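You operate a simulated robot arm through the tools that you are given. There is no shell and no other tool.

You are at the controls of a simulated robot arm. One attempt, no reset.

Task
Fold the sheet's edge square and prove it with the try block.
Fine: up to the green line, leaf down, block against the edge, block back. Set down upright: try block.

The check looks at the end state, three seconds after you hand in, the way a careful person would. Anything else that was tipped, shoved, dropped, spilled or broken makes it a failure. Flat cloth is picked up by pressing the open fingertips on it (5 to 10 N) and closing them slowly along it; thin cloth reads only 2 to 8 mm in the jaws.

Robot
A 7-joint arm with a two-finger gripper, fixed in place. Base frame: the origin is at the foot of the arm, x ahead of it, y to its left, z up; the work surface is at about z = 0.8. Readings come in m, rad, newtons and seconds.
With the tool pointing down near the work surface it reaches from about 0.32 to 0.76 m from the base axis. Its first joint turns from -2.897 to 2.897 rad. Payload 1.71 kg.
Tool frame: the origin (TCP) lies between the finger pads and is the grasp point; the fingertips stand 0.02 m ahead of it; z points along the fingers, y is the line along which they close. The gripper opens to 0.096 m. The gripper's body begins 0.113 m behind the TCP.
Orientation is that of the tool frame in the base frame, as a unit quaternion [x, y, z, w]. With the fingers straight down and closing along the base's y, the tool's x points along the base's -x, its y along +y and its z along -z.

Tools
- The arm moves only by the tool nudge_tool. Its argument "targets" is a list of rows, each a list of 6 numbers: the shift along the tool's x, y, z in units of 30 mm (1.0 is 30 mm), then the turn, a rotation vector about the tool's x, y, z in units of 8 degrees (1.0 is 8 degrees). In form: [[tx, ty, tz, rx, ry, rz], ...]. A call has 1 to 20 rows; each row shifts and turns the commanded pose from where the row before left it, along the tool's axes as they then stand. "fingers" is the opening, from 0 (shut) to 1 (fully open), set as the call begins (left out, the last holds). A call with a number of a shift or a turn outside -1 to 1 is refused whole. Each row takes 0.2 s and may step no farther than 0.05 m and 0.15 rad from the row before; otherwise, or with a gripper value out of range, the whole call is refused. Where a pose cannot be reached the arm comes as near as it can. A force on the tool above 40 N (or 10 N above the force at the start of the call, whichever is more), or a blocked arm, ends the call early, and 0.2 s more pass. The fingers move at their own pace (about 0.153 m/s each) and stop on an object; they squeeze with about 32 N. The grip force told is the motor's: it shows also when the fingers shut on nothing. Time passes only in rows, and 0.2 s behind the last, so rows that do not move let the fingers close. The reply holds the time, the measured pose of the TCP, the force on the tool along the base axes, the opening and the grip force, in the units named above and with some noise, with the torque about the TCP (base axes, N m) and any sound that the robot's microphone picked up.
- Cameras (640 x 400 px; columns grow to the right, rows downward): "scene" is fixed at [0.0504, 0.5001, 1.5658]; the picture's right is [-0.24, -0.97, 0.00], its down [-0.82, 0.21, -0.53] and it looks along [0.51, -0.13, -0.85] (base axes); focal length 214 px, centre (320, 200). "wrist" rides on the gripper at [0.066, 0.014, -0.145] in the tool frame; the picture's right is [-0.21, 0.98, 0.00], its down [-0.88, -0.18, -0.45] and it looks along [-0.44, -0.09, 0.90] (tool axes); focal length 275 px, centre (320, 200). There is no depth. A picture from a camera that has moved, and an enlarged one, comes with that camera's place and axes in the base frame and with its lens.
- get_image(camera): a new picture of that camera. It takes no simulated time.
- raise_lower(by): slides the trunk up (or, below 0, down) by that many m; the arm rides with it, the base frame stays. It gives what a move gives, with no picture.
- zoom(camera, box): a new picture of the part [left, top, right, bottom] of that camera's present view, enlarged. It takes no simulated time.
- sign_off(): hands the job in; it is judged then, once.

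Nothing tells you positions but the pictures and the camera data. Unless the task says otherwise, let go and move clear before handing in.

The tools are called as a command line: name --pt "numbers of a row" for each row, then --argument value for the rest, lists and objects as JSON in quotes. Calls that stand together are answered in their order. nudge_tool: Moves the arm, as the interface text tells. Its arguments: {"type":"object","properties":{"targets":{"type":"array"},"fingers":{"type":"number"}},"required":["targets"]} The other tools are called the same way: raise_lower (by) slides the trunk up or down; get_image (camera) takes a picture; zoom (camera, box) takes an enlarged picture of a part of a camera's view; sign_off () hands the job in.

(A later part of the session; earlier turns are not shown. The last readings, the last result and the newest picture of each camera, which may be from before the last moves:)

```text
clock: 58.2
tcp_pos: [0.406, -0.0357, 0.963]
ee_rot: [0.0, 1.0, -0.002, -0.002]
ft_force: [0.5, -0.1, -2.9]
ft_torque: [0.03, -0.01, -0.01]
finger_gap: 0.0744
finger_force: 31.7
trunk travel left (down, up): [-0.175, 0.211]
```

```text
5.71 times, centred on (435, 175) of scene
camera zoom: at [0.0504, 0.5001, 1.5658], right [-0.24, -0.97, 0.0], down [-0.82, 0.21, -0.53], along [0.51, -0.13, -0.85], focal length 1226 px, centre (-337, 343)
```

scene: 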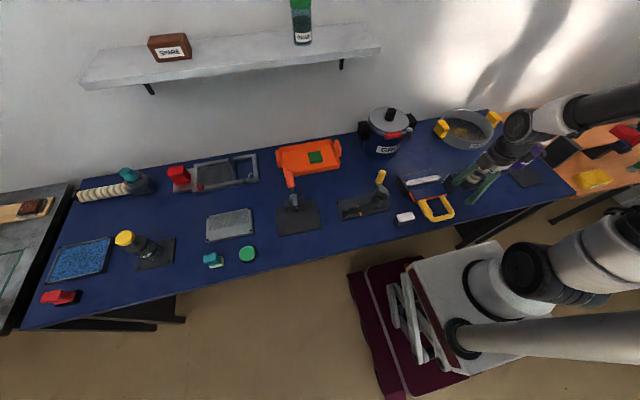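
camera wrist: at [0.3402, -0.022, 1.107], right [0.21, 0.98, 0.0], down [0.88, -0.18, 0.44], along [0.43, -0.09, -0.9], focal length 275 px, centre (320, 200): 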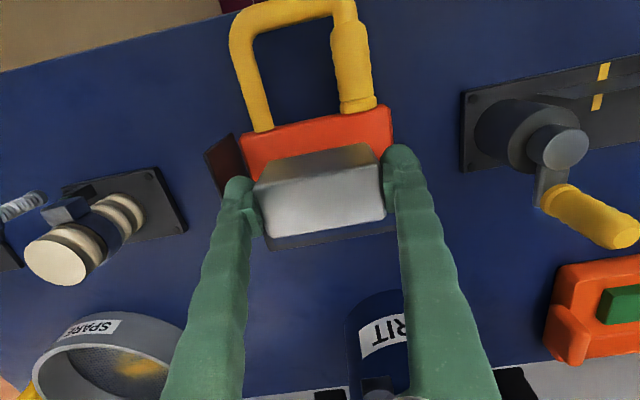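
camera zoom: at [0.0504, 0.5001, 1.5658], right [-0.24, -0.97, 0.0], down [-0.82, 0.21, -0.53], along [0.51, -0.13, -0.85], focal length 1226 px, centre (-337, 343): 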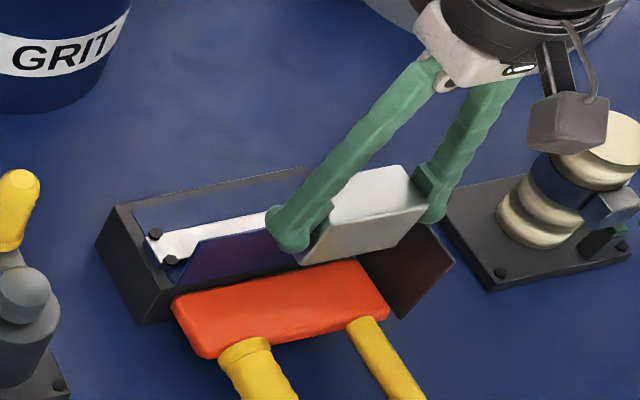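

zoom --camera "wrist" --box '[220, 120, 420, 260]'

zoom --camera "scene" --box '[425, 160, 465, 190]'

```text
2.86 times, centred on (320, 190) of wrist
camera zoom: at [0.3402, -0.022, 1.107], right [0.21, 0.98, 0.0], down [0.88, -0.18, 0.44], along [0.43, -0.09, -0.9], focal length 786 px, centre (320, 229)
```

zoom: 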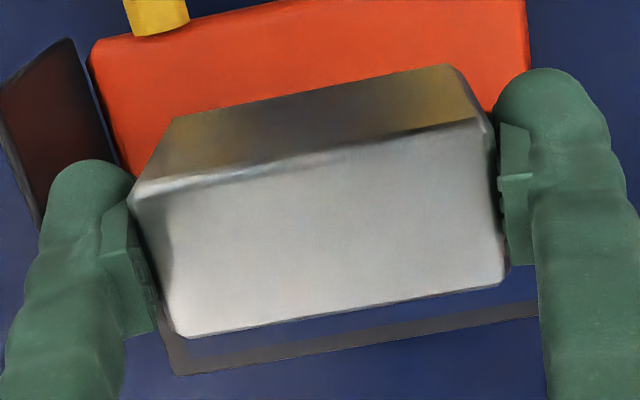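

```text
13.33 times, centred on (445, 175) of scene
camera zoom: at [0.0504, 0.5001, 1.5658], right [-0.24, -0.97, 0.0], down [-0.82, 0.21, -0.53], along [0.51, -0.13, -0.85], focal length 2860 px, centre (-1347, 533)
```

zoom: 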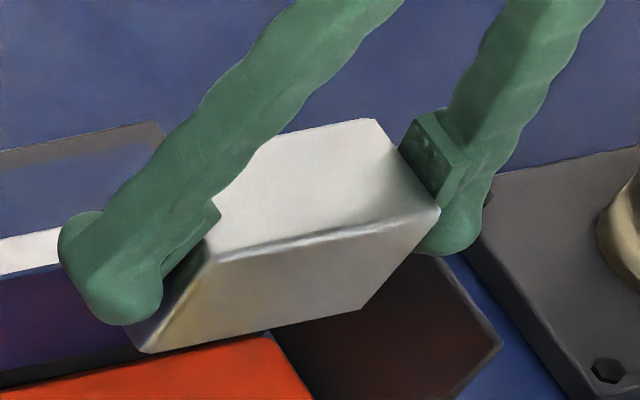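

The block sits undisturbed in the fingers, level and centred. Carrying it back over its original spot.

nudge_tool --pt "0.3945 0.7305 0 0 0 0" --pt "0.3945 0.7305 0 0 0 0" --pt "0.3945 0.7305 0 0 0 0" --pt "0.3945 0.7305 0 0 0 0" --pt "0.3945 0.7305 0 0 0 0" --pt "0.3945 0.7305 0 0 0 0" --pt "0 0 0 0 0 0"

```text
clock: 59.8
tcp_pos: [0.3351, 0.095, 0.9609]
ee_rot: [0.0, 1.0, 0.0, -0.002]
ft_force: [0.1, 0.3, -3.2]
ft_torque: [-0.02, 0.03, -0.02]
finger_gap: 0.0746
finger_force: 31.9
trunk travel left (down, up): [-0.175, 0.211]
```

nudge_tool --pt "0 0.004 0.8 0 0 0" --pt "0 0.004 0.8 0 0 0" --pt "0 0.004 0.8 0 0 0" --pt "0 0.004 0.8 0 0 0" --pt "0 0.004 0.6 0 0 0" --pt "0 0 0.3 0 0 0" --pt "0 0 0 0 0 0"

zoom --camera "scene" --box '[390, 190, 450, 240]'

```text
clock: 61.4
tcp_pos: [0.3349, 0.0951, 0.839]
ee_rot: [0.0, 1.0, 0.0, -0.001]
ft_force: [0.1, 0.4, -3.8]
ft_torque: [-0.01, 0.0, 0.03]
finger_gap: 0.0744
finger_force: 31.6
trunk travel left (down, up): [-0.175, 0.211]
```

```text
8.00 times, centred on (420, 215) of scene
camera zoom: at [0.0504, 0.5001, 1.5658], right [-0.24, -0.97, 0.0], down [-0.82, 0.21, -0.53], along [0.51, -0.13, -0.85], focal length 1716 px, centre (-480, 80)
```

zoom: 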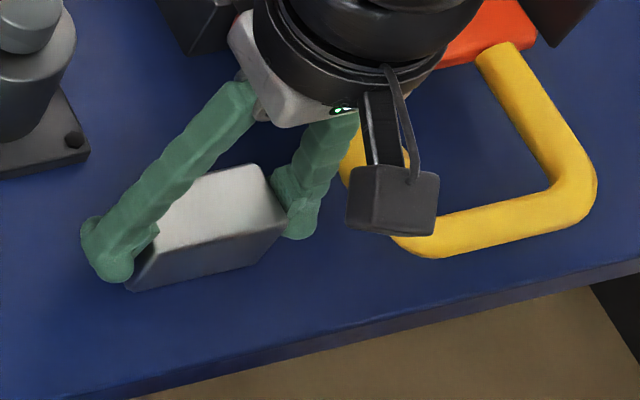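

nudge_tool --pt "0 0 0.05 0 0 0" --pt "0 0 0.05 0 0 0" --pt "0 0 0.05 0 0 0" --pt "0 0 0 0 0 0"

```text
clock: 62.4
tcp_pos: [0.3345, 0.0957, 0.8343]
ee_rot: [0.001, 1.0, 0.0, -0.002]
ft_force: [0.4, 0.3, -2.3]
ft_torque: [-0.04, -0.01, 0.01]
finger_gap: 0.0741
finger_force: 31.9
trunk travel left (down, up): [-0.175, 0.211]
```

nudge_tool --pt "0 0 0.04 0 0 0" --pt "0 0 0.04 0 0 0" --pt "0 0 0 0 0 0"

```text
clock: 63.2
tcp_pos: [0.3346, 0.0959, 0.8334]
ee_rot: [0.0, 1.0, 0.0, -0.001]
ft_force: [1.3, 0.4, 18.9]
ft_torque: [-0.77, 0.31, 0.04]
finger_gap: 0.0747
finger_force: 32.1
trunk travel left (down, up): [-0.175, 0.211]
```

The block is touching the bench at one corner first, so it's very slightly tilted in the grip. I'll ease the pressure and look before releasing.

nudge_tool --pt "0 0 -0.03 0 0 0" --pt "0 0 0 0 0 0"

zoom --camera "scene" --box '[400, 200, 440, 230]'

zoom --camera "wrist" --box '[220, 120, 420, 260]'

```text
clock: 63.8
tcp_pos: [0.334, 0.0957, 0.8337]
ee_rot: [0.0, 1.0, 0.001, -0.002]
ft_force: [0.5, 1.8, 2.6]
ft_torque: [-0.15, 0.1, 0.0]
finger_gap: 0.0744
finger_force: 31.9
trunk travel left (down, up): [-0.175, 0.211]
```

```text
13.33 times, centred on (420, 215) of scene
camera zoom: at [0.0504, 0.5001, 1.5658], right [-0.24, -0.97, 0.0], down [-0.82, 0.21, -0.53], along [0.51, -0.13, -0.85], focal length 2860 px, centre (-1013, 0)
```

zoom: 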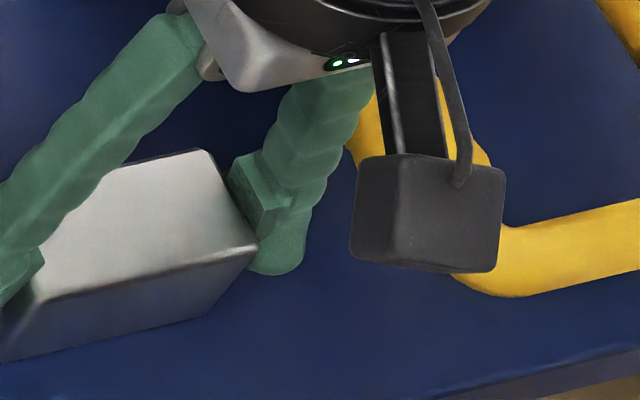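

```text
2.86 times, centred on (320, 190) of wrist
camera zoom: at [0.2689, 0.1095, 0.9779], right [0.21, 0.98, 0.0], down [0.88, -0.18, 0.44], along [0.43, -0.09, -0.9], focal length 786 px, centre (320, 229)
```

zoom: 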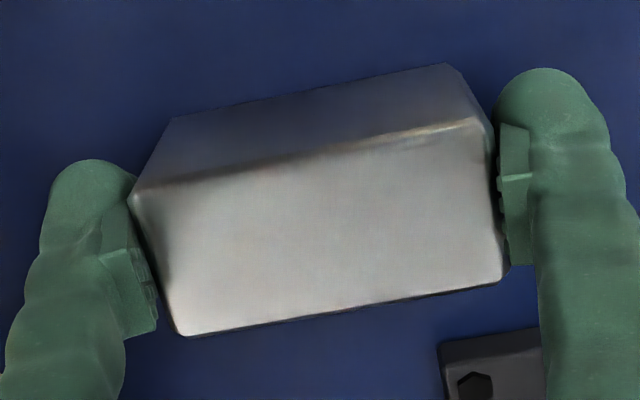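

The block is essentially level; it had slid down about 3 mm in the grip. It's now resting lightly on the bench, so I'll release it gently.

nudge_tool --pt "0 0 0 0 0 0" --pt "0 0 0 0 0 0" --fingers 0.82

nudge_tool --pt "0 0 0 0 0 0" --pt "0 0 0 0 0 0" --fingers 1.0

zoom --camera "wrist" --box '[190, 110, 470, 270]'

zoom --camera "scene" --box '[390, 190, 450, 240]'

```text
clock: 64.4
tcp_pos: [0.3354, 0.0961, 0.8349]
ee_rot: [-0.001, 1.0, 0.0, -0.002]
ft_force: [-0.5, 0.1, 0.5]
ft_torque: [0.01, 0.01, 0.02]
finger_gap: 0.0787
finger_force: 0.0
trunk travel left (down, up): [-0.175, 0.211]
```

```text
clock: 65.0
tcp_pos: [0.3333, 0.0958, 0.833]
ee_rot: [0.0, 1.0, 0.0, -0.002]
ft_force: [-0.6, 0.2, 0.1]
ft_torque: [0.03, 0.0, 0.01]
finger_gap: 0.0961
finger_force: 0.1
trunk travel left (down, up): [-0.175, 0.211]
```

```text
2.29 times, centred on (330, 190) of wrist
camera zoom: at [0.2691, 0.1092, 0.9781], right [0.21, 0.98, 0.0], down [0.88, -0.18, 0.44], along [0.43, -0.09, -0.9], focal length 629 px, centre (297, 223)
```

zoom: 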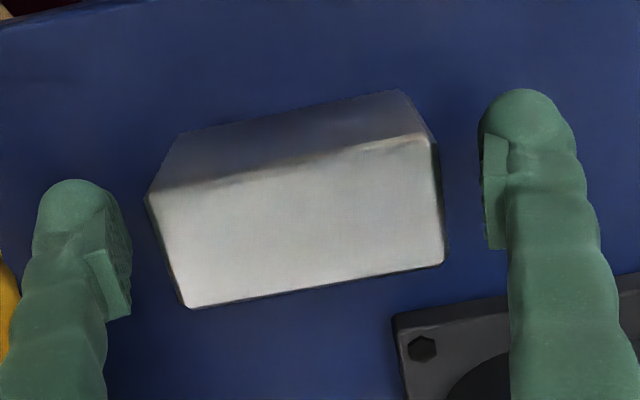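

```text
8.00 times, centred on (420, 215) of scene
camera zoom: at [0.0504, 0.5001, 1.5658], right [-0.24, -0.97, 0.0], down [-0.82, 0.21, -0.53], along [0.51, -0.13, -0.85], focal length 1716 px, centre (-480, 80)
```

zoom: 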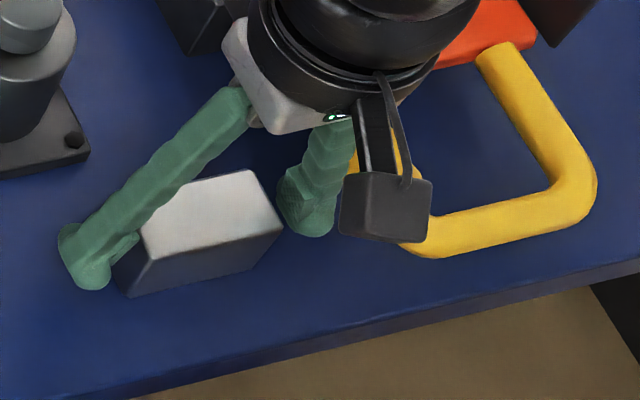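

The block is free and standing flat in its place. I'm retreating straight up and then checking the whole scene.

nudge_tool --pt "0 0 -0.4 0 0 0" --pt "0 0 -0.8 0 0 0" --pt "0 0 -0.9 0 0 0" --pt "0 0 -0.9 0 0 0" --pt "0 0 -0.9 0 0 0" --pt "0 0 -0.9 0 0 0" --pt "0 0 -0.9 0 0 0" --pt "0 0 0 0 0 0"

get_image --camera "wrist"

get_image --camera "scene"

zoom --camera "scene" --box '[380, 150, 480, 230]'

```text
clock: 66.8
tcp_pos: [0.3356, 0.0963, 1.0039]
ee_rot: [0.001, 1.0, 0.001, -0.003]
ft_force: [0.6, -1.0, -0.4]
ft_torque: [0.02, 0.0, -0.03]
finger_gap: 0.096
finger_force: 0.1
trunk travel left (down, up): [-0.175, 0.211]
```

```text
taken
camera wrist: at [0.2694, 0.1101, 1.1489], right [0.21, 0.98, 0.0], down [0.88, -0.18, 0.44], along [0.43, -0.09, -0.9], focal length 275 px, centre (320, 200)
```

wrist: 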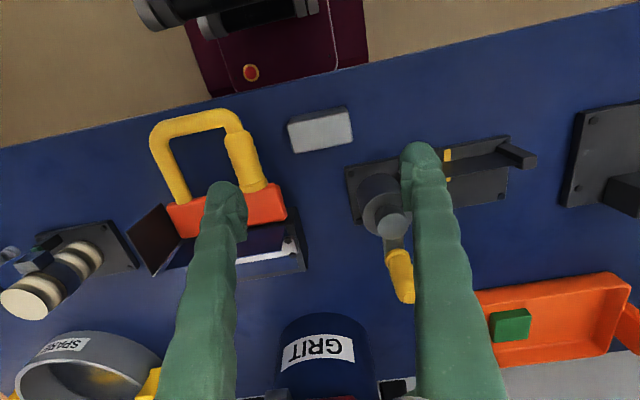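

```text
taken
```

scene: 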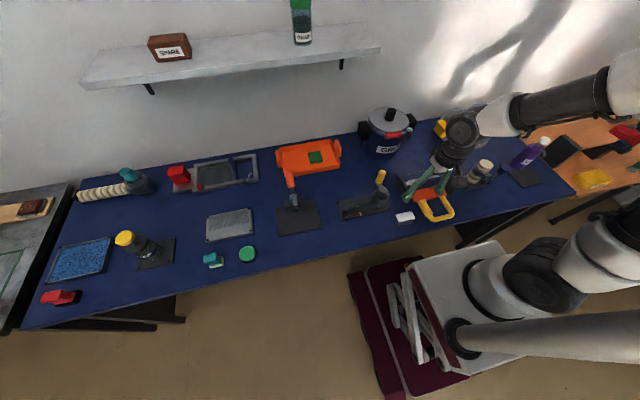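

```text
5.00 times, centred on (430, 190) of scene
camera zoom: at [0.0504, 0.5001, 1.5658], right [-0.24, -0.97, 0.0], down [-0.82, 0.21, -0.53], along [0.51, -0.13, -0.85], focal length 1072 px, centre (-230, 250)
```

zoom: 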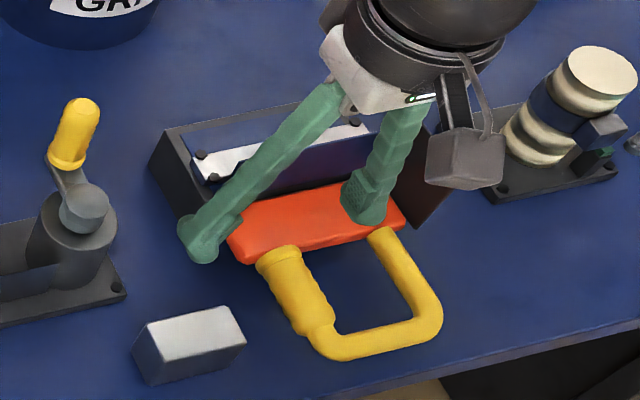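

The block is back at its original image position and nothing else has moved. For a final check on the fold I'll look straight down along the flap, where any lean shows directly.

nudge_tool --pt "-0.71 -0.61 0 0 0 0" --pt "-0.71 -0.61 0 0 0 0" --pt "-0.71 -0.61 0 0 0 0" --pt "-0.71 -0.61 0 0 0 0" --pt "-0.71 -0.61 0 0 0 0" --pt "-0.71 -0.61 0 0 0 0" --pt "-0.71 -0.61 0 0 0 0" --pt "-0.71 -0.61 0 0 0 0" --pt "0 0 0 0 0 0"

get_image --camera "wrist"

zoom --camera "scene" --box '[395, 160, 450, 210]'

```text
clock: 68.8
tcp_pos: [0.5053, -0.0497, 1.004]
ee_rot: [0.0, 1.0, 0.0, -0.002]
ft_force: [-0.7, -0.3, 0.2]
ft_torque: [-0.02, 0.02, 0.0]
finger_gap: 0.096
finger_force: 0.0
trunk travel left (down, up): [-0.175, 0.211]
```

```text
taken
camera wrist: at [0.4393, -0.0365, 1.1487], right [0.21, 0.98, 0.0], down [0.88, -0.18, 0.44], along [0.43, -0.09, -0.9], focal length 275 px, centre (320, 200)
```

wrist: 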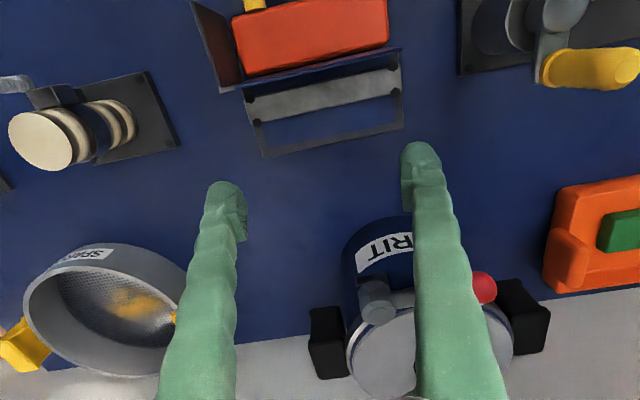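

```text
8.00 times, centred on (422, 185) of scene
camera zoom: at [0.0504, 0.5001, 1.5658], right [-0.24, -0.97, 0.0], down [-0.82, 0.21, -0.53], along [0.51, -0.13, -0.85], focal length 1716 px, centre (-500, 320)
```

zoom: 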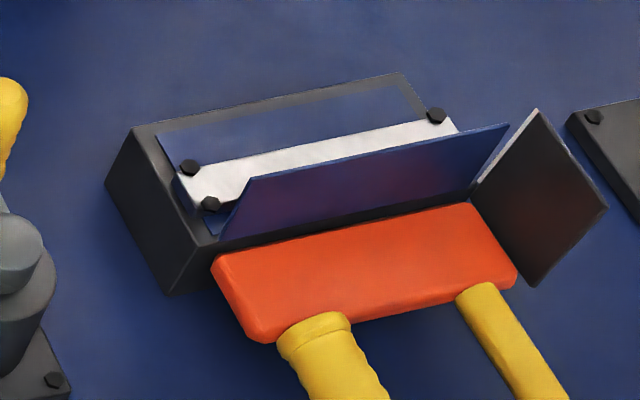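

zoom --camera "wrist" --box '[215, 20, 415, 120]'

zoom --camera "wrist" --box '[360, 30, 424, 70]'

zoom --camera "wrist" --box '[205, 60, 285, 110]'

```text
3.20 times, centred on (315, 70) of wrist
camera zoom: at [0.4393, -0.0365, 1.1487], right [0.21, 0.98, 0.0], down [0.88, -0.18, 0.44], along [0.43, -0.09, -0.9], focal length 881 px, centre (336, 616)
```

zoom: 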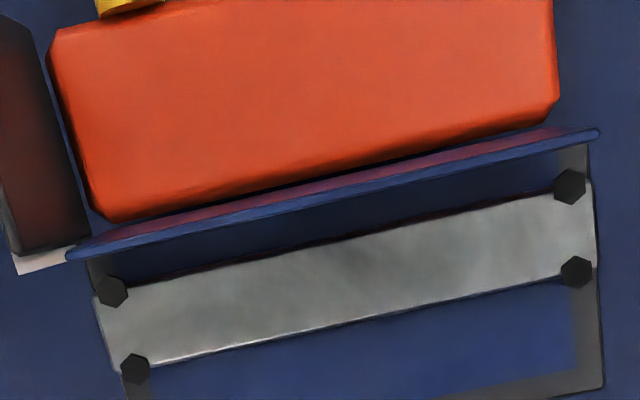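

```text
10.00 times, centred on (392, 50) of wrist
camera zoom: at [0.4393, -0.0365, 1.1487], right [0.21, 0.98, 0.0], down [0.88, -0.18, 0.44], along [0.43, -0.09, -0.9], focal length 2753 px, centre (-400, 1700)
```

zoom: 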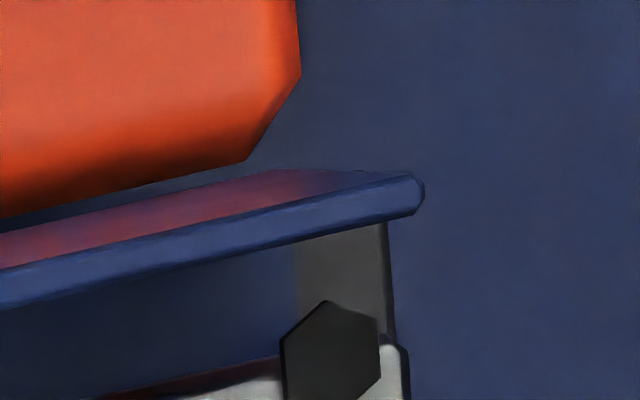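

```text
8.00 times, centred on (245, 85) of wrist
camera zoom: at [0.4393, -0.0365, 1.1487], right [0.21, 0.98, 0.0], down [0.88, -0.18, 0.44], along [0.43, -0.09, -0.9], focal length 2202 px, centre (920, 1120)
```

zoom: 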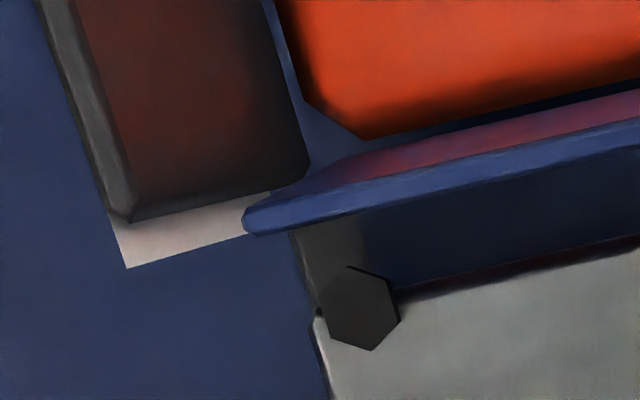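

From above, the flap appears to lean a degree or two past vertical. I'll measure it more carefully against the card's vertical edges in the fixed camera.

zoom --camera "scene" --box '[432, 165, 464, 190]'

zoom --camera "scene" --box '[402, 178, 434, 203]'

```text
16.00 times, centred on (448, 178) of scene
camera zoom: at [0.0504, 0.5001, 1.5658], right [-0.24, -0.97, 0.0], down [-0.82, 0.21, -0.53], along [0.51, -0.13, -0.85], focal length 3432 px, centre (-1728, 560)
```

zoom: 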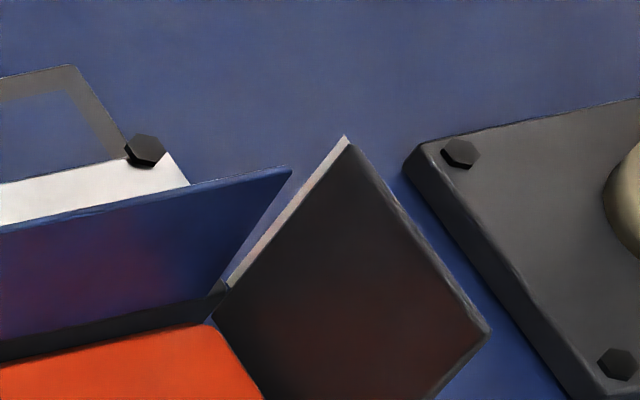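

```text
16.00 times, centred on (418, 190) of scene
camera zoom: at [0.0504, 0.5001, 1.5658], right [-0.24, -0.97, 0.0], down [-0.82, 0.21, -0.53], along [0.51, -0.13, -0.85], focal length 3432 px, centre (-1248, 352)
```

zoom: 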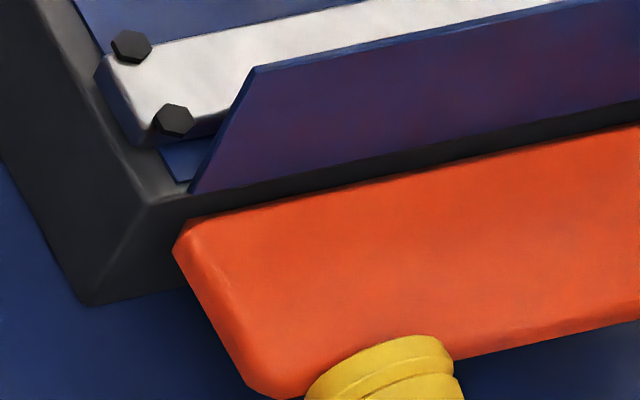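

The flap stands about 2–3° past vertical. I can ease it back slightly by pressing its top edge from the clamp side with closed fingertips. I'll position carefully behind it first.

nudge_tool --pt "0.5 0.1 0 0 0 0" --pt "0.5 0.1 0 0 0 0" --pt "0 0 0.66 0 0 0" --pt "0 0 0.66 0 0 0" --pt "0 0 0.66 0 0 0" --pt "0 0 0.66 0 0 0" --pt "0 0 0.5 0 0 0" --pt "0 0 0 0 0 0" --fingers 0.0

get_image --camera "wrist"

zoom --camera "scene" --box '[400, 155, 464, 205]'

```text
clock: 70.6
tcp_pos: [0.4751, -0.0428, 0.9093]
ee_rot: [0.0, 1.0, -0.001, -0.003]
ft_force: [-0.1, -0.7, -0.1]
ft_torque: [0.0, 0.0, -0.03]
finger_gap: 0.0
finger_force: 30.0
trunk travel left (down, up): [-0.175, 0.211]
```

```text
taken
camera wrist: at [0.4094, -0.0299, 1.0538], right [0.21, 0.98, 0.0], down [0.88, -0.18, 0.44], along [0.43, -0.09, -0.9], focal length 275 px, centre (320, 200)
```

wrist: 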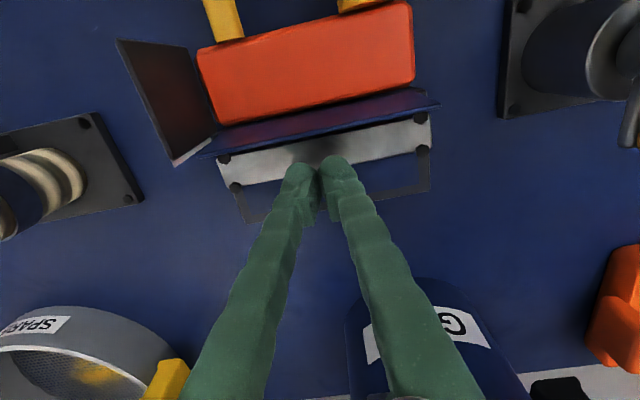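

```text
8.00 times, centred on (432, 180) of scene
camera zoom: at [0.0504, 0.5001, 1.5658], right [-0.24, -0.97, 0.0], down [-0.82, 0.21, -0.53], along [0.51, -0.13, -0.85], focal length 1716 px, centre (-576, 360)
```

zoom: 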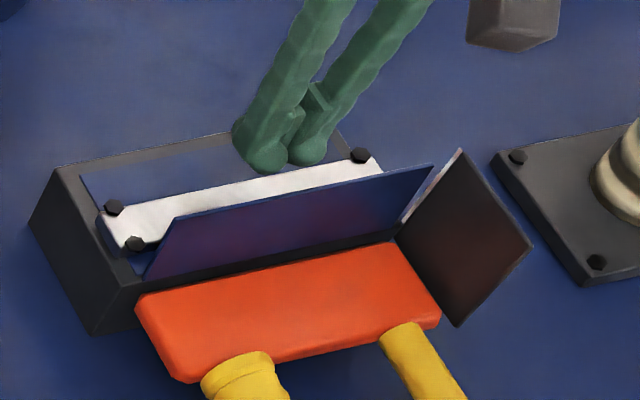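

nudge_tool --pt "0 0 0.17 0 0 0" --pt "0.2 0 0 0 0 0" --pt "0.2 0 0 0 0 0" --pt "0.15 0 0 0 0 0" --pt "0 0 0 0 0 0"

zoom --camera "wrist" --box '[180, 60, 460, 220]'

zoom --camera "scene" --box '[410, 165, 450, 190]'

```text
clock: 71.8
tcp_pos: [0.4589, -0.043, 0.9061]
ee_rot: [0.0, 1.0, -0.001, -0.001]
ft_force: [0.1, 0.1, -0.2]
ft_torque: [-0.02, 0.01, -0.03]
finger_gap: 0.0
finger_force: 29.6
trunk travel left (down, up): [-0.175, 0.211]
```

```text
2.29 times, centred on (320, 140) of wrist
camera zoom: at [0.393, -0.0301, 1.0495], right [0.21, 0.98, 0.0], down [0.88, -0.18, 0.44], along [0.43, -0.09, -0.9], focal length 629 px, centre (320, 337)
```

zoom: 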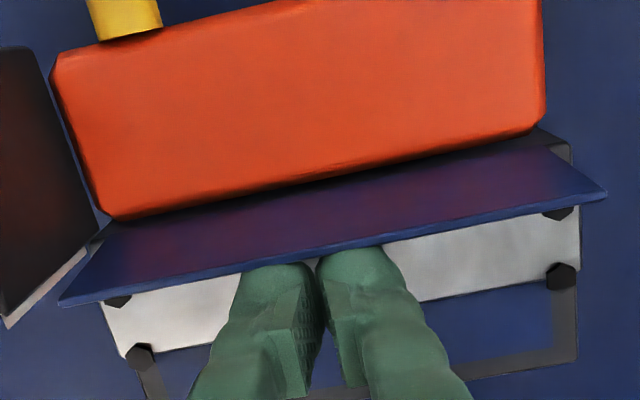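

```text
16.00 times, centred on (430, 178) of scene
camera zoom: at [0.0504, 0.5001, 1.5658], right [-0.24, -0.97, 0.0], down [-0.82, 0.21, -0.53], along [0.51, -0.13, -0.85], focal length 3432 px, centre (-1440, 560)
```

zoom: 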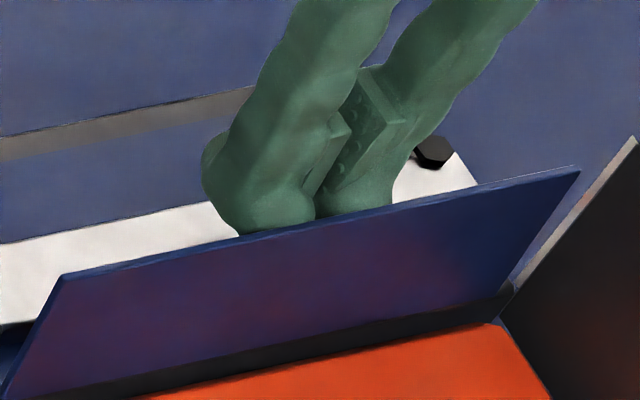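

nudge_tool --pt "0.05 0 0 0 0 0" --pt "0.05 0 0 0 0 0" --pt "0.05 0 0 0 0 0" --pt "0 0 0 0 0 0"

zoom --camera "scene" --box '[410, 165, 450, 190]'

```text
clock: 72.8
tcp_pos: [0.4536, -0.045, 0.9045]
ee_rot: [-0.001, 1.0, -0.001, -0.002]
ft_force: [5.8, -0.4, 1.7]
ft_torque: [0.04, -0.01, 0.01]
finger_gap: 0.0059
finger_force: 29.4
trunk travel left (down, up): [-0.175, 0.211]
```

```text
16.00 times, centred on (430, 178) of scene
camera zoom: at [0.0504, 0.5001, 1.5658], right [-0.24, -0.97, 0.0], down [-0.82, 0.21, -0.53], along [0.51, -0.13, -0.85], focal length 3432 px, centre (-1440, 560)
```

zoom: 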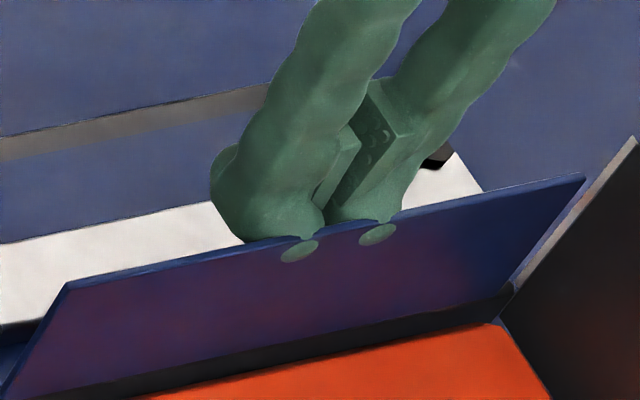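

The flap's top edge moved about 2.4 mm under a light 6 N touch, roughly the correction I wanted. I'll back off and see where it stays.

nudge_tool --pt "-0.05 0 0 0 0 0" --pt "-0.1 0 0 0 0 0" --pt "-0.3 0 0 0 0 0" --pt "-0.3 0 0 0 0 0" --pt "0 0 0 0 0 0"

zoom --camera "scene" --box '[410, 165, 450, 190]'

zoom --camera "scene" --box '[402, 178, 434, 203]'

zoom --camera "scene" --box '[432, 165, 464, 190]'

```text
clock: 74.0
tcp_pos: [0.4763, -0.0442, 0.9046]
ee_rot: [0.0, 1.0, -0.001, -0.002]
ft_force: [0.5, -0.6, 0.0]
ft_torque: [0.0, -0.02, 0.02]
finger_gap: 0.0
finger_force: 29.4
trunk travel left (down, up): [-0.175, 0.211]
```

```text
16.00 times, centred on (430, 178) of scene
camera zoom: at [0.0504, 0.5001, 1.5658], right [-0.24, -0.97, 0.0], down [-0.82, 0.21, -0.53], along [0.51, -0.13, -0.85], focal length 3432 px, centre (-1440, 560)
```

zoom: 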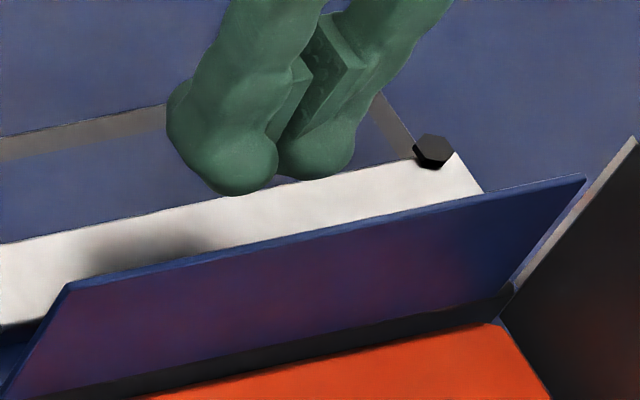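

```text
16.00 times, centred on (418, 190) of scene
camera zoom: at [0.0504, 0.5001, 1.5658], right [-0.24, -0.97, 0.0], down [-0.82, 0.21, -0.53], along [0.51, -0.13, -0.85], focal length 3432 px, centre (-1248, 352)
```

zoom: 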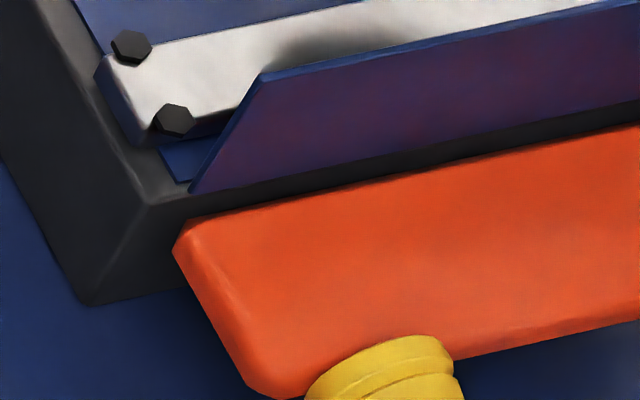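

```text
16.00 times, centred on (448, 178) of scene
camera zoom: at [0.0504, 0.5001, 1.5658], right [-0.24, -0.97, 0.0], down [-0.82, 0.21, -0.53], along [0.51, -0.13, -0.85], focal length 3432 px, centre (-1728, 560)
```

zoom: 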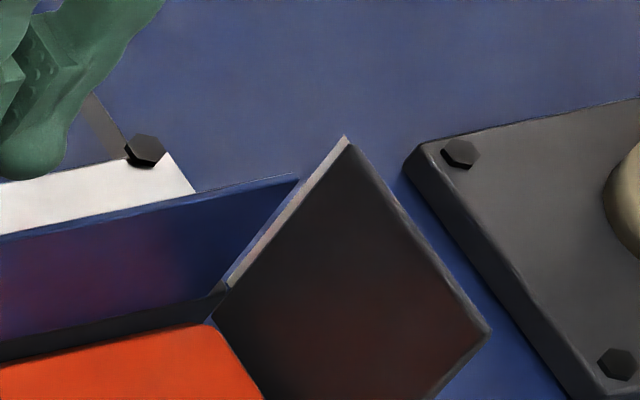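

The flap held its new position. I'll go back to the straight-down view to re-measure its lean.

nudge_tool --pt "0 0 -0.662 0 0 0" --pt "0 0 -0.662 0 0 0" --pt "0 0 -0.662 0 0 0" --pt "0 0 -0.662 0 0 0" --pt "0 0 -0.662 0 0 0" --pt "-0.483 -0.09 0 0 0 0" --pt "-0.483 -0.09 0 0 0 0" --pt "0 0 0 0 0 0"

zoom --camera "wrist" --box '[360, 30, 424, 70]'

zoom --camera "wrist" --box '[205, 60, 285, 110]'

```text
clock: 75.8
tcp_pos: [0.5059, -0.049, 1.0044]
ee_rot: [0.0, 1.0, 0.0, -0.002]
ft_force: [-0.2, -1.0, 0.7]
ft_torque: [0.03, -0.02, -0.03]
finger_gap: 0.0
finger_force: 29.4
trunk travel left (down, up): [-0.175, 0.211]
```

```text
10.00 times, centred on (392, 50) of wrist
camera zoom: at [0.4401, -0.0356, 1.1488], right [0.21, 0.98, 0.0], down [0.88, -0.18, 0.44], along [0.43, -0.09, -0.9], focal length 2753 px, centre (-400, 1700)
```

zoom: 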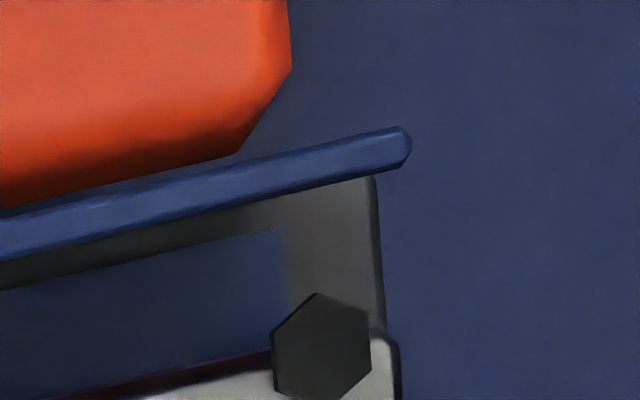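

```text
8.00 times, centred on (245, 85) of wrist
camera zoom: at [0.4401, -0.0356, 1.1488], right [0.21, 0.98, 0.0], down [0.88, -0.18, 0.44], along [0.43, -0.09, -0.9], focal length 2202 px, centre (920, 1120)
```

zoom: 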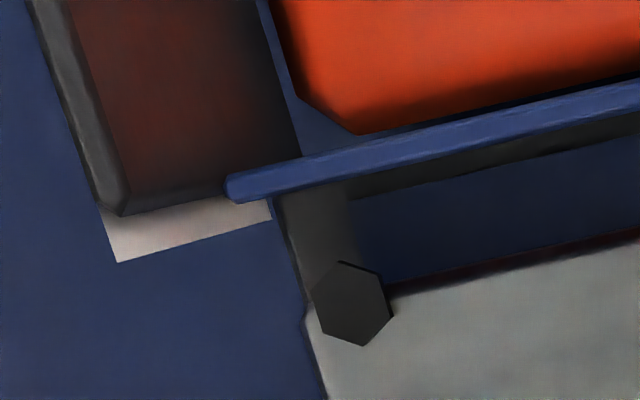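

The flap now stands at about 89.5–90°, with no face visible from directly overhead. Since I adjusted it, I'll repeat the try-block proof properly. First I'll return above the block.

nudge_tool --pt "0.714 0.602 0 0 0 0" --pt "0.714 0.602 0 0 0 0" --pt "0.714 0.602 0 0 0 0" --pt "0.714 0.602 0 0 0 0" --pt "0.714 0.602 0 0 0 0" --pt "0.714 0.602 0 0 0 0" --pt "0.714 0.602 0 0 0 0" --pt "0.714 0.602 0 0 0 0" --pt "0 0 0 0 0 0" --fingers 1.0

zoom --camera "wrist" --box '[258, 80, 378, 170]'

```text
clock: 77.8
tcp_pos: [0.3353, 0.0953, 1.0034]
ee_rot: [0.0, 1.0, -0.001, -0.002]
ft_force: [0.3, 0.7, 0.3]
ft_torque: [0.03, 0.0, -0.01]
finger_gap: 0.0959
finger_force: 0.0
trunk travel left (down, up): [-0.175, 0.211]
```

```text
4.44 times, centred on (318, 125) of wrist
camera zoom: at [0.2698, 0.1093, 1.1476], right [0.21, 0.98, 0.0], down [0.88, -0.18, 0.44], along [0.43, -0.09, -0.9], focal length 1224 px, centre (329, 533)
```

zoom: 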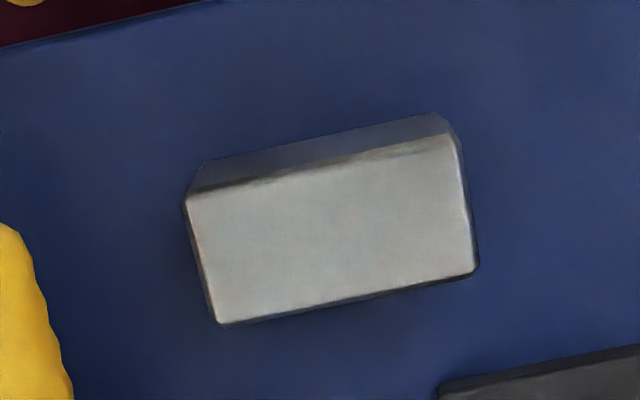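

nudge_tool --pt "0 0.02 0 0 -0.029 0" --pt "0 0 0.85 0 0 0" --pt "0 0 0.85 0 0 0" --pt "0 0 0.85 0 0 0" --pt "0 0 0.85 0 0 0" --pt "0 0 0.85 0 0 0" --pt "0 0 0.85 0 0 0" --pt "0 0 0.4 0 0 0" --pt "0 0 0.2 0 0 0" --pt "0 0 0 0 0 0"

zoom --camera "wrist" --box '[190, 110, 470, 270]'

```text
clock: 80.0
tcp_pos: [0.3359, 0.0951, 0.8334]
ee_rot: [-0.001, 1.0, 0.0, 0.0]
ft_force: [0.3, 0.4, -0.3]
ft_torque: [0.03, -0.02, 0.05]
finger_gap: 0.0958
finger_force: 0.0
trunk travel left (down, up): [-0.175, 0.211]
```

```text
2.29 times, centred on (330, 190) of wrist
camera zoom: at [0.2695, 0.1087, 0.9781], right [0.21, 0.98, 0.0], down [0.88, -0.18, 0.45], along [0.44, -0.09, -0.9], focal length 629 px, centre (297, 223)
```

zoom: 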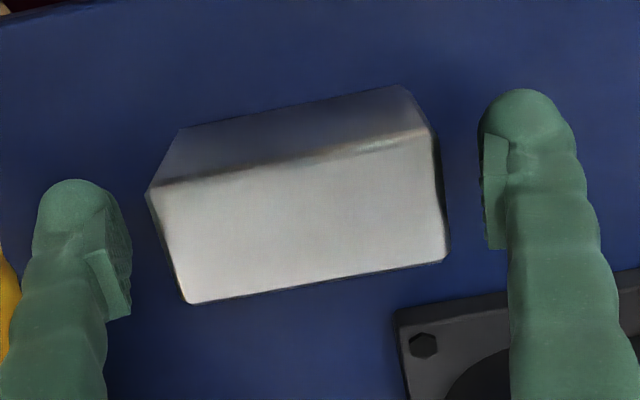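

nudge_tool --pt "0 0 0.1 0 0 0" --pt "0 0 0 0 0 0" --fingers 0.82

nudge_tool --pt "0 0 0 0 0 0" --pt "0 0 0 0 0 0" --pt "0 0 0 0 0 0" --fingers 0.5

```text
clock: 80.6
tcp_pos: [0.3349, 0.0956, 0.8304]
ee_rot: [0.0, 1.0, 0.0, 0.0]
ft_force: [-0.1, -0.3, -0.8]
ft_torque: [-0.03, 0.02, 0.01]
finger_gap: 0.0787
finger_force: 0.0
trunk travel left (down, up): [-0.175, 0.211]
```

```text
clock: 81.4
tcp_pos: [0.3365, 0.0949, 0.8303]
ee_rot: [-0.001, 1.0, 0.0, 0.0]
ft_force: [1.1, 1.6, 0.2]
ft_torque: [0.0, -0.05, 0.02]
finger_gap: 0.0757
finger_force: 32.0
trunk travel left (down, up): [-0.175, 0.211]
```

Block gripped again at the same pose. Lifting it.

nudge_tool --pt "0 0 -0.2 0 0 0" --pt "0 0 -0.5 0 0 0" --pt "0 0 -0.8 0 0 0" --pt "0 0 -0.9 0 0 0" --pt "0 0 -0.9 0 0 0" --pt "0 0 -0.9 0 0 0" --pt "0 0 -0.3 0 0 0" --pt "0 0 0 0 0 0"

```text
clock: 83.2
tcp_pos: [0.334, 0.0947, 0.9656]
ee_rot: [0.0, 1.0, 0.0, 0.001]
ft_force: [0.6, -0.1, -3.1]
ft_torque: [0.01, 0.02, 0.0]
finger_gap: 0.076
finger_force: 32.0
trunk travel left (down, up): [-0.175, 0.211]
```

nudge_tool --pt "-0.411 -0.726 0 0 0 0" --pt "-0.411 -0.726 0 0 0 0" --pt "-0.411 -0.726 0 0 0 0" --pt "-0.411 -0.726 0 0 0 0" --pt "-0.411 -0.726 0 0 0 0" --pt "-0.411 -0.726 0 0 0 0" --pt "0 0 0 0 0 0"

get_image --camera "wrist"

```text
clock: 84.8
tcp_pos: [0.4077, -0.0342, 0.9657]
ee_rot: [0.0, 1.0, 0.0, 0.0]
ft_force: [1.2, -0.1, -2.9]
ft_torque: [-0.01, 0.02, -0.02]
finger_gap: 0.0753
finger_force: 32.2
trunk travel left (down, up): [-0.175, 0.211]
```

```text
taken
camera wrist: at [0.3411, -0.0211, 1.1092], right [0.21, 0.98, 0.0], down [0.88, -0.18, 0.45], along [0.44, -0.09, -0.9], focal length 275 px, centre (320, 200)
```

wrist: 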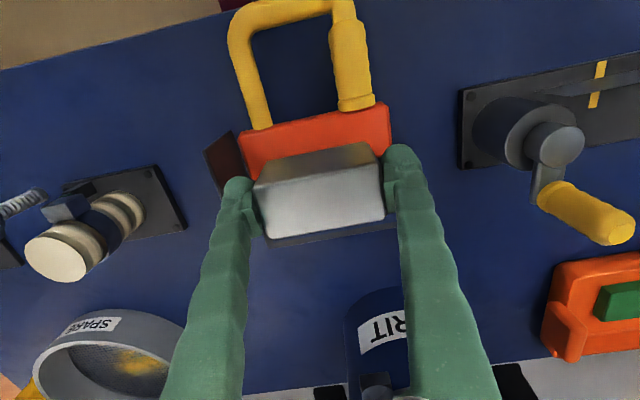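

nudge_tool --pt "0 0 0.66 0 0 0" --pt "0 0 0.66 0 0 0" --pt "0 0 0.66 0 0 0" --pt "0 0 0.62 0 0 0" --pt "0 0 0 0 0 0"

zoom --camera "scene" --box '[395, 160, 455, 210]'

```text
clock: 86.0
tcp_pos: [0.4087, -0.0337, 0.8888]
ee_rot: [0.0, 1.0, -0.002, 0.0]
ft_force: [0.3, 0.6, -2.2]
ft_torque: [-0.01, -0.03, 0.0]
finger_gap: 0.0756
finger_force: 31.8
trunk travel left (down, up): [-0.175, 0.211]
```

```text
8.00 times, centred on (425, 185) of scene
camera zoom: at [0.0504, 0.5001, 1.5658], right [-0.24, -0.97, 0.0], down [-0.82, 0.21, -0.53], along [0.51, -0.13, -0.85], focal length 1716 px, centre (-520, 320)
```

zoom: 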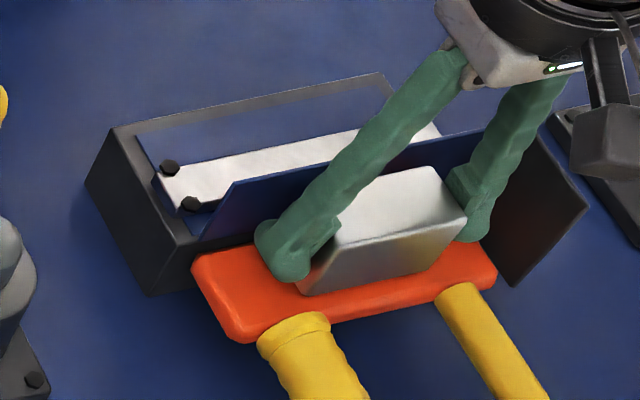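

nudge_tool --pt "0 0 0.08 0 0 0" --pt "-0.06 0 0 0 0 0" --pt "-0.06 0 0 0 0 0" --pt "-0.06 0 0 0 0 0" --pt "-0.06 0 0 0 0 0" --pt "0 0 0 0 0 0"

```text
clock: 87.4
tcp_pos: [0.4157, -0.0341, 0.8848]
ee_rot: [0.0, 1.0, -0.001, 0.0]
ft_force: [-0.8, 0.2, -3.4]
ft_torque: [-0.02, 0.0, -0.01]
finger_gap: 0.0752
finger_force: 32.2
trunk travel left (down, up): [-0.175, 0.211]
```

nudge_tool --pt "-0.033 0 0 0 0 0" --pt "-0.033 0 0 0 0 0" --pt "0 0 0 0 0 0"

```text
clock: 88.2
tcp_pos: [0.4179, -0.0358, 0.8853]
ee_rot: [0.001, 1.0, -0.001, 0.001]
ft_force: [-0.2, -0.6, -2.7]
ft_torque: [0.02, 0.05, 0.03]
finger_gap: 0.0753
finger_force: 32.0
trunk travel left (down, up): [-0.175, 0.211]
```

nudge_tool --pt "-0.033 0 0 0 0 0" --pt "0 0 0 0 0 0"

```text
clock: 88.8
tcp_pos: [0.4186, -0.0342, 0.8856]
ee_rot: [0.0, 1.0, 0.0, 0.0]
ft_force: [-2.4, 0.3, -1.8]
ft_torque: [0.0, 0.02, 0.0]
finger_gap: 0.075
finger_force: 31.8
trunk travel left (down, up): [-0.175, 0.211]
```

The contact now bears across the face, since the force line is near mid-height, so the block and flap are flush. I'll press slightly more and hold for a second.

nudge_tool --pt "-0.02 0 0 0 0 0" --pt "0 0 0 0 0 0" --pt "0 0 0 0 0 0" --pt "0 0 0 0 0 0" --pt "0 0 0 0 0 0" --pt "0 0 0 0 0 0"

zoom --camera "scene" --box '[395, 160, 455, 210]'

zoom --camera "wrist" --box '[180, 80, 460, 280]'

```text
clock: 90.2
tcp_pos: [0.4189, -0.0335, 0.885]
ee_rot: [0.0, 1.0, -0.001, -0.001]
ft_force: [-6.6, 1.5, -1.8]
ft_torque: [0.03, 0.23, -0.01]
finger_gap: 0.0747
finger_force: 32.4
trunk travel left (down, up): [-0.175, 0.211]
```

```text
8.00 times, centred on (425, 185) of scene
camera zoom: at [0.0504, 0.5001, 1.5658], right [-0.24, -0.97, 0.0], down [-0.82, 0.21, -0.53], along [0.51, -0.13, -0.85], focal length 1716 px, centre (-520, 320)
```

zoom: 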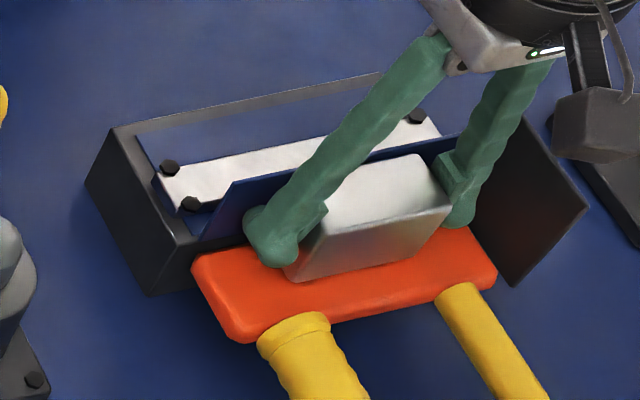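

```text
2.00 times, centred on (320, 180) of wrist
camera zoom: at [0.3528, -0.0214, 1.0298], right [0.21, 0.98, 0.0], down [0.88, -0.18, 0.45], along [0.44, -0.09, -0.9], focal length 551 px, centre (320, 240)
```

zoom: 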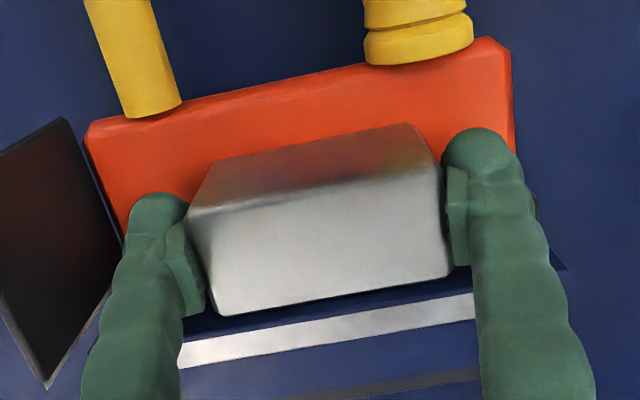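

The proof is done: the block met the flap at about 7 N. Backing off, then lifting clear.

nudge_tool --pt "0.05 0 0 0 0 0" --pt "0.1 0 0 0 0 0" --pt "0.15 0 0 0 0 0" --pt "0 0 -0.4 0 0 0" --pt "0 0 -0.75 0 0 0" --pt "0 0 -0.75 0 0 0" --pt "0 0 -0.75 0 0 0" --pt "0 0 0 0 0 0"

zoom --camera "scene" --box '[402, 178, 434, 203]'

zoom --camera "scene" --box '[395, 150, 475, 210]'

```text
clock: 92.0
tcp_pos: [0.4104, -0.0349, 0.964]
ee_rot: [0.001, 1.0, -0.002, 0.0]
ft_force: [-0.2, 0.7, -2.5]
ft_torque: [-0.02, -0.04, 0.01]
finger_gap: 0.075
finger_force: 32.4
trunk travel left (down, up): [-0.175, 0.211]
```

```text
16.00 times, centred on (418, 190) of scene
camera zoom: at [0.0504, 0.5001, 1.5658], right [-0.24, -0.97, 0.0], down [-0.82, 0.21, -0.53], along [0.51, -0.13, -0.85], focal length 3432 px, centre (-1248, 352)
```

zoom: 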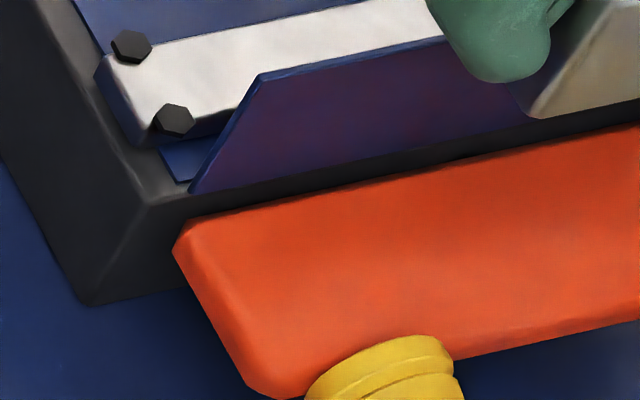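

```text
6.67 times, centred on (435, 180) of scene
camera zoom: at [0.0504, 0.5001, 1.5658], right [-0.24, -0.97, 0.0], down [-0.82, 0.21, -0.53], along [0.51, -0.13, -0.85], focal length 1430 px, centre (-447, 333)
```

zoom: 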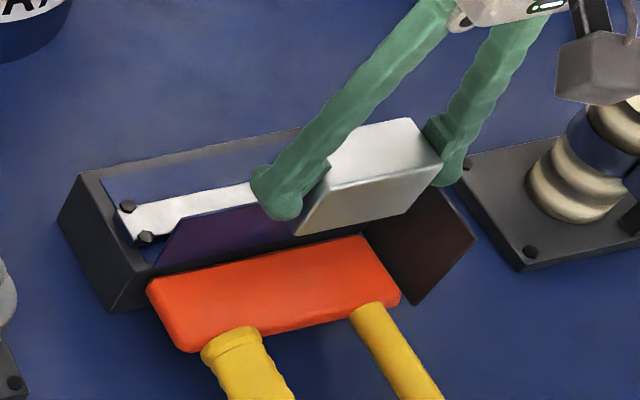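

The flap is unchanged and square. Returning the block to its place.

nudge_tool --pt "0.419 0.7245 0 0 0 0" --pt "0.419 0.7245 0 0 0 0" --pt "0.419 0.7245 0 0 0 0" --pt "0.419 0.7245 0 0 0 0" --pt "0.419 0.7245 0 0 0 0" --pt "0.419 0.7245 0 0 0 0" --pt "0 0 0 0 0 0"

```text
clock: 93.6
tcp_pos: [0.3327, 0.0936, 0.9636]
ee_rot: [0.0, 1.0, -0.001, 0.0]
ft_force: [0.1, -0.1, -2.5]
ft_torque: [-0.01, 0.0, 0.03]
finger_gap: 0.075
finger_force: 32.2
trunk travel left (down, up): [-0.175, 0.211]
```

nudge_tool --pt "-0.05 0.05 0.75 0 0 0" --pt "0 0 0.75 0 0 0" --pt "0 0 0.75 0 0 0" --pt "0 0 0.75 0 0 0" --pt "0 0 0.75 0 0 0" --pt "0 0 0.35 0 0 0" --pt "0 0 0 0 0 0"

```text
clock: 95.2
tcp_pos: [0.3348, 0.0974, 0.8415]
ee_rot: [0.0, 1.0, 0.0, 0.0]
ft_force: [0.3, 0.0, -1.5]
ft_torque: [0.01, -0.04, 0.03]
finger_gap: 0.0749
finger_force: 31.7
trunk travel left (down, up): [-0.175, 0.211]
```

nudge_tool --pt "0 -0.04 0.07 0 0 0" --pt "0 0 0.07 0 0 0" --pt "0 0 0.07 0 0 0" --pt "0 0 0 0 0 0"

```text
clock: 96.2
tcp_pos: [0.3355, 0.096, 0.8355]
ee_rot: [0.0, 1.0, 0.0, 0.0]
ft_force: [-1.0, -0.9, -3.5]
ft_torque: [-0.05, 0.01, 0.01]
finger_gap: 0.0745
finger_force: 32.4
trunk travel left (down, up): [-0.175, 0.211]
```

nudge_tool --pt "0 0 0.04 0 0 0" --pt "0 0 0.03 0 0 0" --pt "0 0 0 0 0 0"

```text
clock: 97.0
tcp_pos: [0.3367, 0.096, 0.8336]
ee_rot: [0.001, 1.0, 0.0, 0.0]
ft_force: [-0.5, 0.1, -3.2]
ft_torque: [0.03, 0.02, 0.01]
finger_gap: 0.0746
finger_force: 32.3
trunk travel left (down, up): [-0.175, 0.211]
```

nudge_tool --pt "0 0 0.03 0 0 0" --pt "0 0 0.03 0 0 0" --pt "0 0 0 0 0 0"

```text
clock: 97.8
tcp_pos: [0.3363, 0.096, 0.8319]
ee_rot: [-0.001, 1.0, 0.0, 0.003]
ft_force: [-0.5, -2.1, 30.8]
ft_torque: [-0.1, 0.02, 0.02]
finger_gap: 0.0748
finger_force: 32.0
trunk travel left (down, up): [-0.175, 0.211]
```

It's on the bench and flat, with no tilting torque. I'll ease the pressure, then release.

nudge_tool --pt "0 0 -0.035 0 0 0" --pt "0 0 0 0 0 0"

```text
clock: 98.4
tcp_pos: [0.336, 0.0944, 0.8328]
ee_rot: [-0.001, 1.0, 0.0, 0.001]
ft_force: [1.2, 0.9, 10.9]
ft_torque: [0.16, -0.3, 0.05]
finger_gap: 0.0747
finger_force: 31.9
trunk travel left (down, up): [-0.175, 0.211]
```

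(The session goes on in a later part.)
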